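You operate a simulated robot arm through the tools that you are given. There is no shell and no other tool. Be economical: measure what you need, move in short steps, check, and stop when the job is done.

You run a simulated robot arm. Do the job below in one go: nothing can be reset, and whatever is moved stays where it is left.

Task
Put the tall black box on the blue disc.

It is judged by the outcome, as a careful person would: the job done as asked, and still so three seconds after it is handed in. It fails if anything else is knocked over, pushed out of place, dropped, spilled or broken.

Robot
A 6-joint arm with a two-finger parallel gripper, fixed in place. Base frame: the origin is at the foot of the arm, x ahead of it, y to its left, z up; the work surface is at about z = 0. Readings come in m, rad, newtons and seconds.
With the tool pointing down near the work surface it reaches from about 0.14 to 0.58 m from the base axis. Its first joint turns from -1.152 to 1.152 rad. Payload 2.1 kg.
The tool frame sits at the grasp point between the pads (the TCP): z along the fingers, y along the line on which they close. The tips reach 0.03 m beyond it. Largest opening 0.094 m; finger width 0.028, thickness 0.01; the body of the gripper, 0.05 by 0.096 m, starts 0.055 m behind the TCP.
Orientation is that of the tool frame in the base frame, as a unit quaternion [w, x, y, z]. With the fingers straight down and closing along the base's y, the tool's x points along the base's -x, its y along +y and its z along -z.

Tools
- The arm moves only by the tool drive_tool. Its argument "commands" is one flat list of numbers, 7 for each row, row after row: the shift along the base's x, y, z in units of 25 mm (1.0 is 25 mm), then the turn, a rotation vector about the base's x, y, z in units of 5 degrees (1.0 is 5 degrees), then the gripper command, from -1 (fully open) to 1 (shut), values between in proportion. In form: [dx, dy, dz, wx, wy, wz, fingers, dx, dy, dz, wx, wy, wz, fingers, ...]. A call has 1 to 10 rows; each row shifts and turns the commanded pose from where the row before left it. A call with a number of a shift or a turn outside -1 to 1 is refused whole. Each row takes 0.2 s and may step no farther than 0.05 m and 0.15 rad from the row before; otherwise, or with a gripper value out of range, the whole call is refused. Where a pose cannot be reached the arm comes as near as it can. A force on the tool above 40 N (or 10 N above the force at the start of the call, whichever is more), or a blocked arm, ends the call early, and 0.2 s more pass. Each finger travels about 0.072 m/s and halts on what it meets, pressing with about 21 N; the grip force reading is that of the motor and also rises with nothing between the fingers. The clock runs only during rows and for 0.2 s after the last one: add rows that do not move to give the fingers time. The reply holds the time, the measured pose of the TCP, the force on the tool along the base axes, the opening and the grip force, in the units named above and with some noise.
- Cameras (640 x 400 px; columns grow to the right, rows downward): "scene" is fixed at [0.0367, -0.355, 0.4983]; the picture's right is [0.91, -0.41, 0.00], its down [-0.17, -0.37, -0.91] and it looks along [0.38, 0.83, -0.40] (base axes); focal length 331 px, centre (320, 200). "wrist" rides on the gripper at [-0.037, 0, -0.058] in the tool frame; the picture's right is [0.00, -1.00, 0.00], its down [0.97, 0.00, -0.24] and it looks along [0.24, 0.00, 0.97] (tool axes); focal length 218 px, centre (320, 200). There is no depth. A picture from a camera that has moved, and an enlarged one, comes with that camera's place and axes in the base frame and with its lens.
- get_image(camera): a new picture of that camera. No time passes.
- inspect(camera, box): a new picture of the part [left, top, right, bottom] of that camera's present view, enlarged. No time passes.
- finish_job(): hands the job in; it is judged then, once.

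Work in short steps. Places have to be worked out from the pictures, the camera data and where the tool is seen: move nearer, look again, correct. Check each grasp and each placing, and mend what went wrong. You have 90 turns and 46 pictures in all, those below and enlarged ones among them. Open the gripper and draw the arm clear of the work before you hand the job in, unless the task says otherwise; then end with one line.

The tools are called after "Request:" as a command line: name --argument value ..., lists and objects as JSON in quotes. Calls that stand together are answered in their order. drive_tool: Moves the arm, as the interface text tells. Its arguments: {"type":"object","properties":{"commands":{"type":"array"}},"required":["commands"]} The other tools are called the same way: get_image (camera) takes a picture; inspect (camera, box) takes an enlarged picture of a part of a camera's view; finish_job () hands the job in.

At the start:

```text
t: 0.0
position: [0.2607, 0.2181, 0.3424]
orientation: [-0.001, 0.0, 1.0, 0.0]
contact_force: [-0.3, -0.2, -0.4]
width: 0.0939
gripper_force: 0.1
```

scene: 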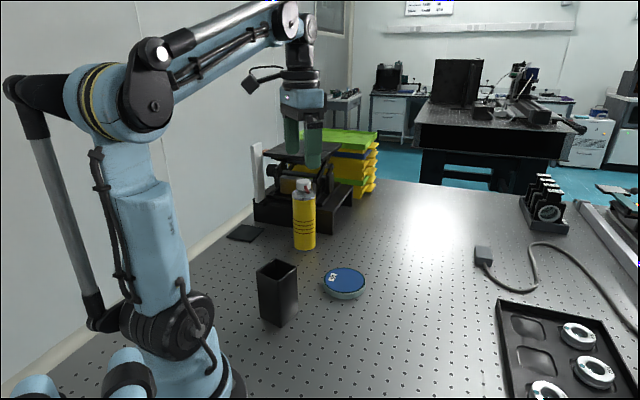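
wrist: 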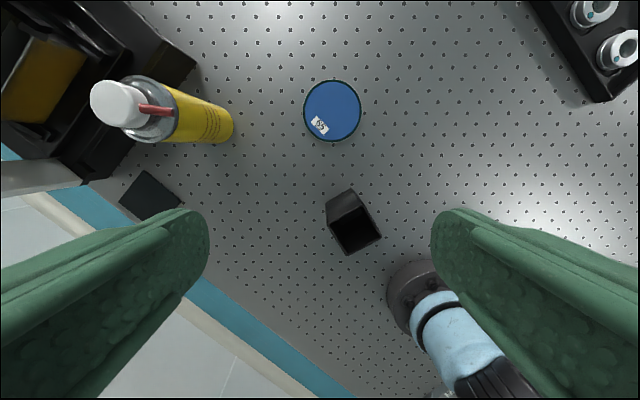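

I'll look closely at the box in both views to get its height, width and yaw.

Request:
inspect --camera "scene" --box '[220, 230, 380, 330]'

Request:
inspect --camera "wrist" --box '[270, 170, 430, 270]'

```text
4.00 times, centred on (300, 280) of scene
camera zoom: at [0.0367, -0.355, 0.4983], right [0.91, -0.41, 0.0], down [-0.17, -0.37, -0.91], along [0.38, 0.83, -0.4], focal length 1323 px, centre (400, -120)
```

zoom: 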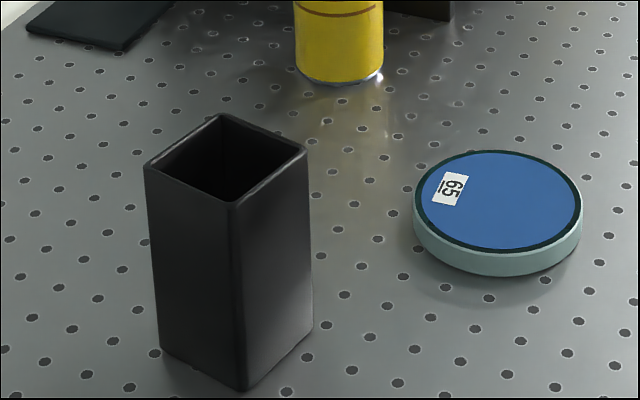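

```text
4.00 times, centred on (350, 220) of wrist
camera zoom: at [0.2978, 0.2178, 0.3991], right [0.0, -1.0, 0.0], down [-0.97, 0.0, 0.24], along [-0.24, 0.0, -0.97], focal length 873 px, centre (200, 120)
```

zoom: 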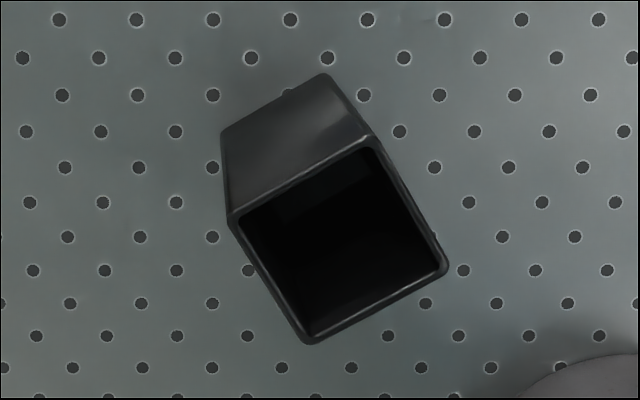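

The box is about 55 mm square and 113 mm tall, centred near (0.182, 0.169), with one side direction at about 122°. The disc is near (0.354, 0.198), with its top at about z = 0.018. I move above the box and yaw by +32°.

Request:
drive_tool --commands '[-0.394, -0.245, -0.46, 0, 0, 0.8, -1, -0.394, -0.245, -0.46, 0, 0, 0.8, -1, -0.394, -0.245, -0.46, 0, 0, 0.8, -1, -0.394, -0.245, -0.46, 0, 0, 0.8, -1, -0.394, -0.245, -0.46, 0, 0, 0.8, -1, -0.394, -0.245, -0.46, 0, 0, 0.8, -1, -0.394, -0.245, -0.46, 0, 0, 0.8, -1, -0.394, -0.245, -0.46, 0, 0, 0.8, -1, 0, 0, 0, 0, 0, 0, -1]'

Request:
get_image --camera "wrist"

```text
t: 2.0
position: [0.1833, 0.1691, 0.2495]
orientation: [-0.001, -0.276, 0.961, 0.0]
contact_force: [-0.3, 0.7, 0.3]
width: 0.0939
gripper_force: 0.1
```

```text
41 pictures are left
camera wrist: at [0.2139, 0.1885, 0.3067], right [0.53, -0.85, 0.0], down [-0.82, -0.52, 0.24], along [-0.2, -0.13, -0.97], focal length 218 px, centre (320, 200)
```

wrist: 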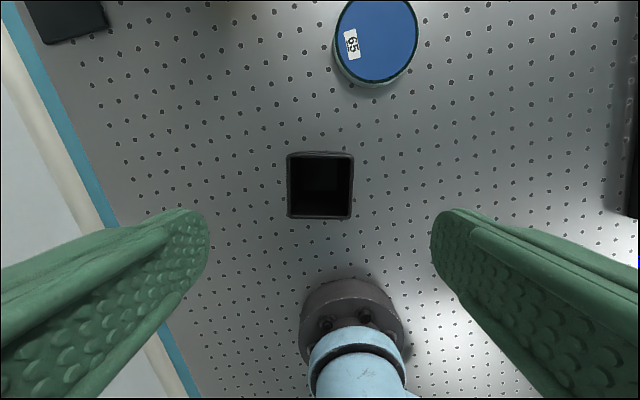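

The gripper is well centred and aligned. I descend to z ≈ 0.075 with the fingers open.

Request:
drive_tool --commands '[0.04, 0, -0.87, 0, 0, 0, -1, 0, 0, -0.87, 0, 0, 0, -1, 0, 0, -0.87, 0, 0, 0, -1, 0, 0, -0.87, 0, 0, 0, -1, 0, 0, -0.87, 0, 0, 0, -1, 0, 0, -0.87, 0, 0, 0, -1, 0, 0, -0.87, 0, 0, 0, -1, 0, 0, -0.87, 0, 0, 0, -1, 0, 0, 0, 0, 0, 0, -1]'

Request:
get_image --camera "scene"

```text
t: 4.0
position: [0.1839, 0.1708, 0.0757]
orientation: [0.0, -0.276, 0.961, 0.0]
contact_force: [0.4, -0.2, 0.2]
width: 0.0941
gripper_force: 0.1
```

```text
40 pictures are left
```

scene: 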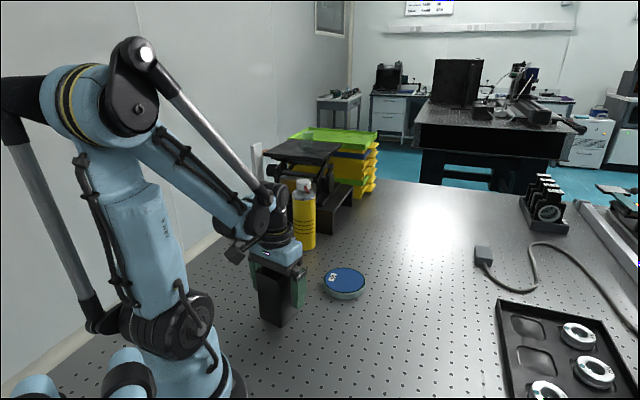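

The fingers straddle the box, so I close on it and give them time to settle.

Request:
drive_tool --commands '[0, 0, 0, 0, 0, 0, 0, 0, 0, 0, 0, 0, 0, 0, 0, 0, 0, 0, 0, 0, 1, 0, 0, 0, 0, 0, 0, 1, 0, 0, 0, 0, 0, 0, 1]'

```text
t: 5.2
position: [0.184, 0.1696, 0.0776]
orientation: [0.0, -0.276, 0.961, 0.0]
contact_force: [0.3, -0.1, 0.5]
width: 0.0641
gripper_force: 21.4
```

The grip reads 21 N at 64 mm, a bit wider than I estimated. I lift a little and check.

Request:
drive_tool --commands '[0, 0, 0.4, 0, 0, 0, 1, 0, 0, 0.6, 0, 0, 0, 1, 0, 0, 0.6, 0, 0, 0, 1, 0, 0, 0, 0, 0, 0, 1]'

Request:
inspect --camera "scene" --box '[200, 200, 400, 340]'

Request:
get_image --camera "wrist"

```text
t: 6.2
position: [0.1856, 0.1705, 0.115]
orientation: [-0.001, -0.276, 0.961, 0.0]
contact_force: [0.8, 0.7, -0.5]
width: 0.064
gripper_force: 20.6
```

```text
2.86 times, centred on (300, 270) of scene
camera zoom: at [0.0367, -0.355, 0.4983], right [0.91, -0.41, 0.0], down [-0.17, -0.37, -0.91], along [0.38, 0.83, -0.4], focal length 945 px, centre (377, 0)
```

zoom: 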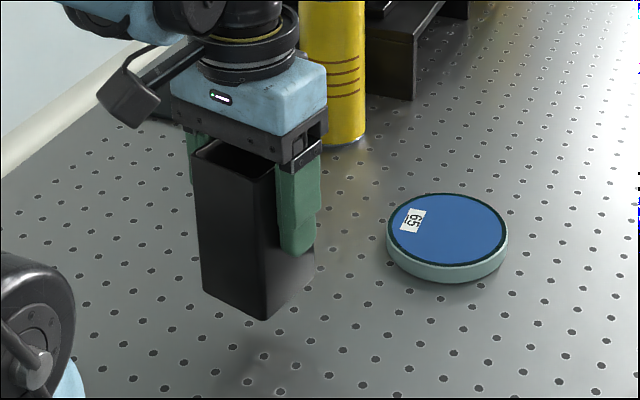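

```text
38 pictures are left
camera wrist: at [0.2155, 0.1893, 0.1729], right [0.53, -0.85, 0.0], down [-0.82, -0.51, 0.24], along [-0.2, -0.13, -0.97], focal length 218 px, centre (320, 200)
```

wrist: 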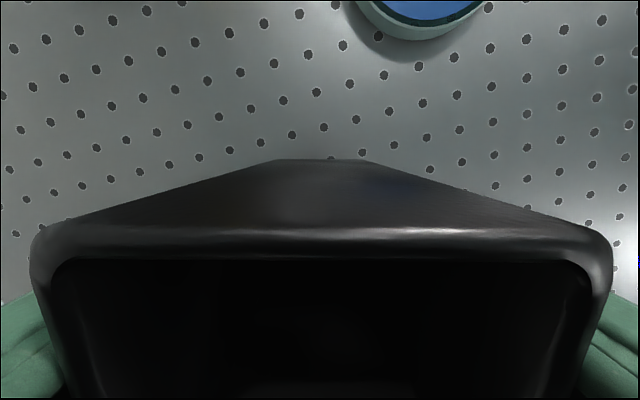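

The box is held upright, with its bottom about 38 mm up. I raise it another 20 mm and carry it over the disc.

Request:
drive_tool --commands '[0, 0, 0.8, 0, 0, 0, 1, 0.4, 0.07, 0, 0, 0, 0, 1, 0.9, 0.145, 0, 0, 0, 0, 1, 0.9, 0.145, 0, 0, 0, 0, 1, 0.9, 0.145, 0, 0, 0, 0, 1, 0.9, 0.145, 0, 0, 0, 0, 1, 0.9, 0.145, 0, 0, 0, 0, 1, 0.9, 0.145, 0, 0, 0, 0, 1, 0.9, 0.145, 0, 0, 0, 0, 1, 0, 0, 0, 0, 0, 0, 1]'

Request:
inspect --camera "scene" --box '[270, 200, 430, 300]'

Request:
get_image --camera "wrist"

```text
t: 8.4
position: [0.3525, 0.1959, 0.1358]
orientation: [0.0, -0.275, 0.961, -0.001]
contact_force: [-1.6, -0.4, -1.8]
width: 0.0639
gripper_force: 20.9
```

```text
4.00 times, centred on (350, 250) of scene
camera zoom: at [0.0367, -0.355, 0.4983], right [0.91, -0.41, 0.0], down [-0.17, -0.37, -0.91], along [0.38, 0.83, -0.4], focal length 1323 px, centre (200, 0)
```

zoom: 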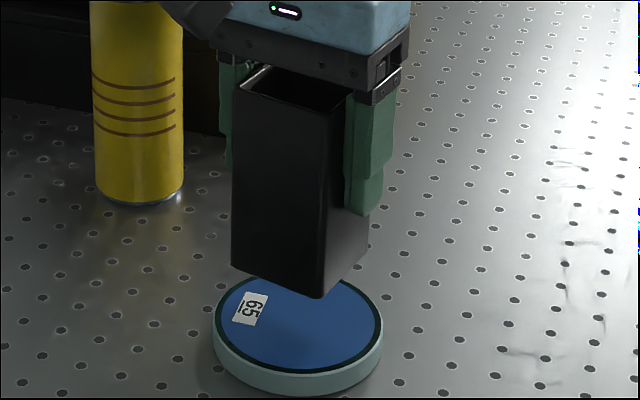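

```text
36 pictures are left
camera wrist: at [0.3829, 0.2154, 0.1927], right [0.53, -0.85, 0.0], down [-0.82, -0.51, 0.24], along [-0.2, -0.13, -0.97], focal length 218 px, centre (320, 200)
```

wrist: 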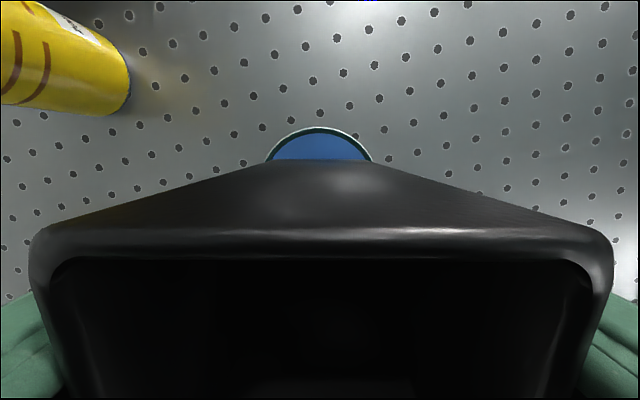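

The box's centre is within about 3 mm of the disc centre (0.3545, 0.1985). I apply that small correction and lower to just above the contact height, TCP z about 0.091 to 0.095.

Request:
drive_tool --commands '[0.08, 0.1, -0.4, 0, 0, 0, 1, 0, 0, -0.5, 0, 0, 0, 1, 0, 0, -0.4, 0, 0, 0, 1, 0, 0, -0.2, 0, 0, 0, 1, 0, 0, -0.1, 0, 0, 0, 1, 0, 0, 0, 0, 0, 0, 1]'

Request:
inspect --camera "scene" --box '[270, 210, 430, 310]'

```text
t: 9.8
position: [0.3551, 0.1986, 0.0965]
orientation: [0.0, -0.275, 0.961, 0.001]
contact_force: [-0.7, 0.5, -0.1]
width: 0.0641
gripper_force: 20.8
```

```text
4.00 times, centred on (350, 260) of scene
camera zoom: at [0.0367, -0.355, 0.4983], right [0.91, -0.41, 0.0], down [-0.17, -0.37, -0.91], along [0.38, 0.83, -0.4], focal length 1323 px, centre (200, -40)
```

zoom: 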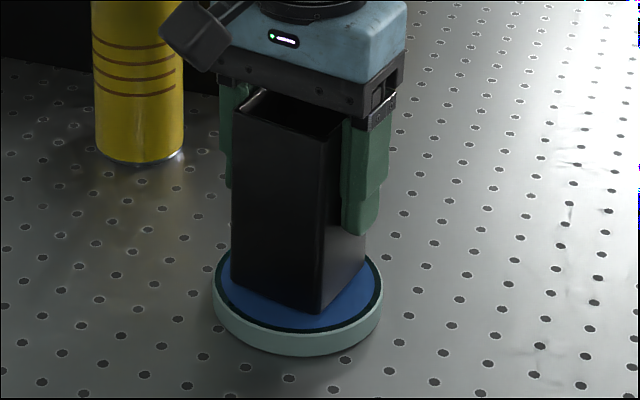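

The box is centred a few millimetres above the disc with no contact force yet. I creep down in 1 mm steps.

Request:
drive_tool --commands '[0, 0, -0.04, 0, 0, 0, 1, 0, 0, -0.04, 0, 0, 0, 1, 0, 0, -0.04, 0, 0, 0, 1, 0, 0, 0, 0, 0, 0, 1]'

```text
t: 10.8
position: [0.3542, 0.1989, 0.0915]
orientation: [0.0, -0.276, 0.961, -0.001]
contact_force: [0.3, 0.2, -0.5]
width: 0.0642
gripper_force: 20.7
```

No contact yet, so I continue down.

Request:
drive_tool --commands '[0, 0, -0.04, 0, 0, 0, 1, 0, 0, -0.04, 0, 0, 0, 1, 0, 0, 0, 0, 0, 0, 1]'

Request:
inspect --camera "scene" --box '[310, 250, 374, 290]'

```text
t: 11.6
position: [0.3539, 0.1987, 0.0909]
orientation: [-0.001, -0.276, 0.961, 0.0]
contact_force: [-1.4, -0.9, 15.4]
width: 0.0641
gripper_force: 20.8
```

```text
10.00 times, centred on (342, 270) of scene
camera zoom: at [0.0367, -0.355, 0.4982], right [0.91, -0.41, 0.0], down [-0.17, -0.37, -0.91], along [0.38, 0.83, -0.4], focal length 3308 px, centre (100, -500)
```

zoom: 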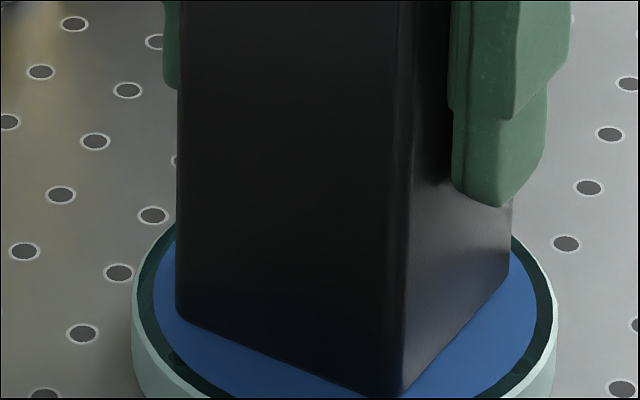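

A 15 N contact force shows the box is seated on the disc. I ease up 1 mm to relieve the load, then open gradually.

Request:
drive_tool --commands '[0, 0, 0.04, 0, 0, 0, 1, 0, 0, 0, 0, 0, 0, 0.3, 0, 0, 0, 0, 0, 0, -0.3, 0, 0, 0, 0, 0, 0, -0.6, 0, 0, 0, 0, 0, 0, -1, 0, 0, 0, 0, 0, 0, -1, 0, 0, 0, 0, 0, 0, -1]'

Request:
get_image --camera "wrist"

Request:
inspect --camera "scene" --box '[270, 210, 430, 310]'

```text
t: 13.2
position: [0.3554, 0.1981, 0.0905]
orientation: [0.0, -0.275, 0.961, 0.001]
contact_force: [-0.1, 0.7, -0.3]
width: 0.0941
gripper_force: 0.1
```

```text
33 pictures are left
camera wrist: at [0.3845, 0.218, 0.1485], right [0.53, -0.85, 0.0], down [-0.82, -0.51, 0.24], along [-0.2, -0.13, -0.97], focal length 218 px, centre (320, 200)
```

wrist: 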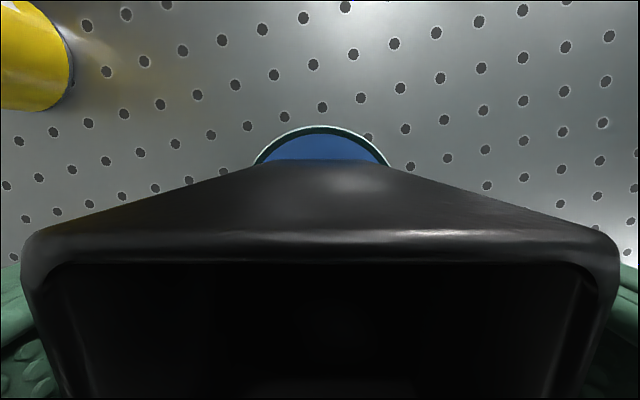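

```text
4.00 times, centred on (350, 260) of scene
camera zoom: at [0.0367, -0.355, 0.4983], right [0.91, -0.41, 0.0], down [-0.17, -0.37, -0.91], along [0.38, 0.83, -0.4], focal length 1323 px, centre (200, -40)
```

zoom: 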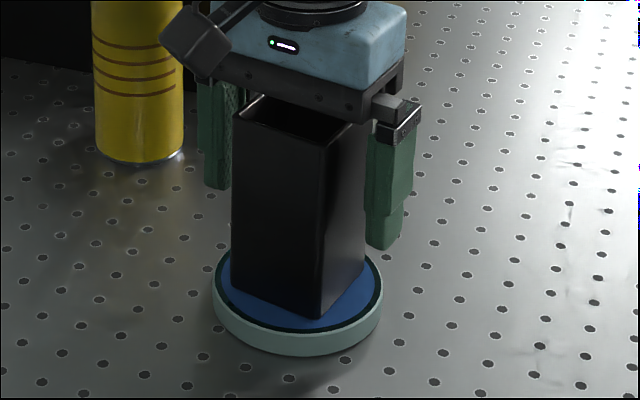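

The box is released and stands upright on the disc, so I raise the arm straight up.

Request:
drive_tool --commands '[0, 0, 0.3, 0, 0, 0, -1, 0, 0, 0.6, 0, 0, 0, -1, 0, 0, 0.9, 0, 0, 0, -1, 0, 0, 0.9, 0, 0, 0, -1, 0, 0, 0.9, 0, 0, 0, -1, 0, 0, 0.9, 0, 0, 0, -1, 0, 0, 0.9, 0, 0, 0, -1, 0, 0, 0.9, 0, 0, 0, -1, 0, 0, 0, 0, 0, 0, -1]'

Request:
get_image --camera "scene"

Request:
get_image --camera "wrist"

```text
t: 15.2
position: [0.354, 0.1979, 0.2488]
orientation: [0.001, -0.276, 0.961, 0.0]
contact_force: [-1.0, 0.3, 0.3]
width: 0.0938
gripper_force: 0.0
```

```text
31 pictures are left
```

scene: 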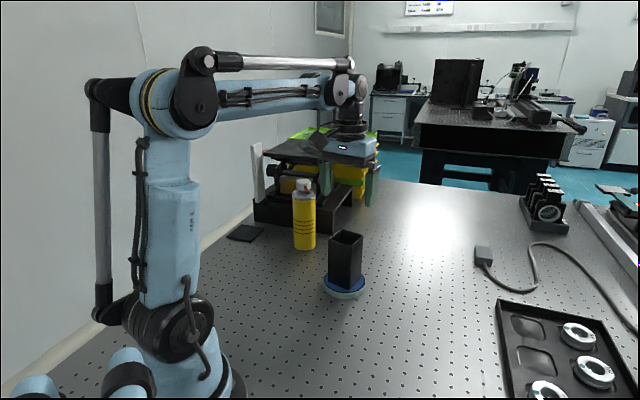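

```text
30 pictures are left
camera wrist: at [0.3837, 0.2181, 0.3064], right [0.53, -0.85, 0.0], down [-0.82, -0.51, 0.24], along [-0.2, -0.13, -0.97], focal length 218 px, centre (320, 200)
```

wrist: 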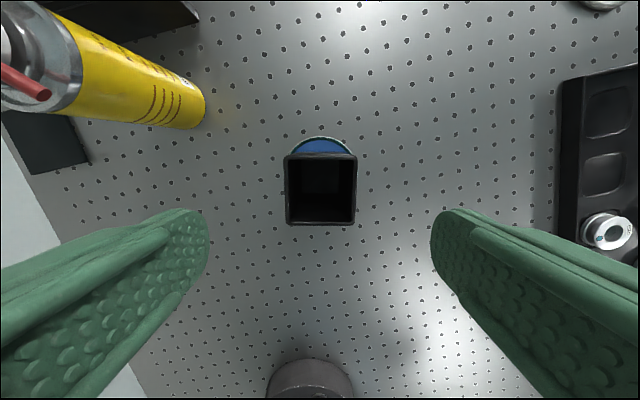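

The box stands upright and centred on the disc, the arm is clear, and nothing else has moved, so I hand the job in.

Request:
finish_job

```text
The job is handed in.
```

The tall black box is standing upright on the blue disc; the gripper is open, the arm is clear above it, and nothing else was disturbed.
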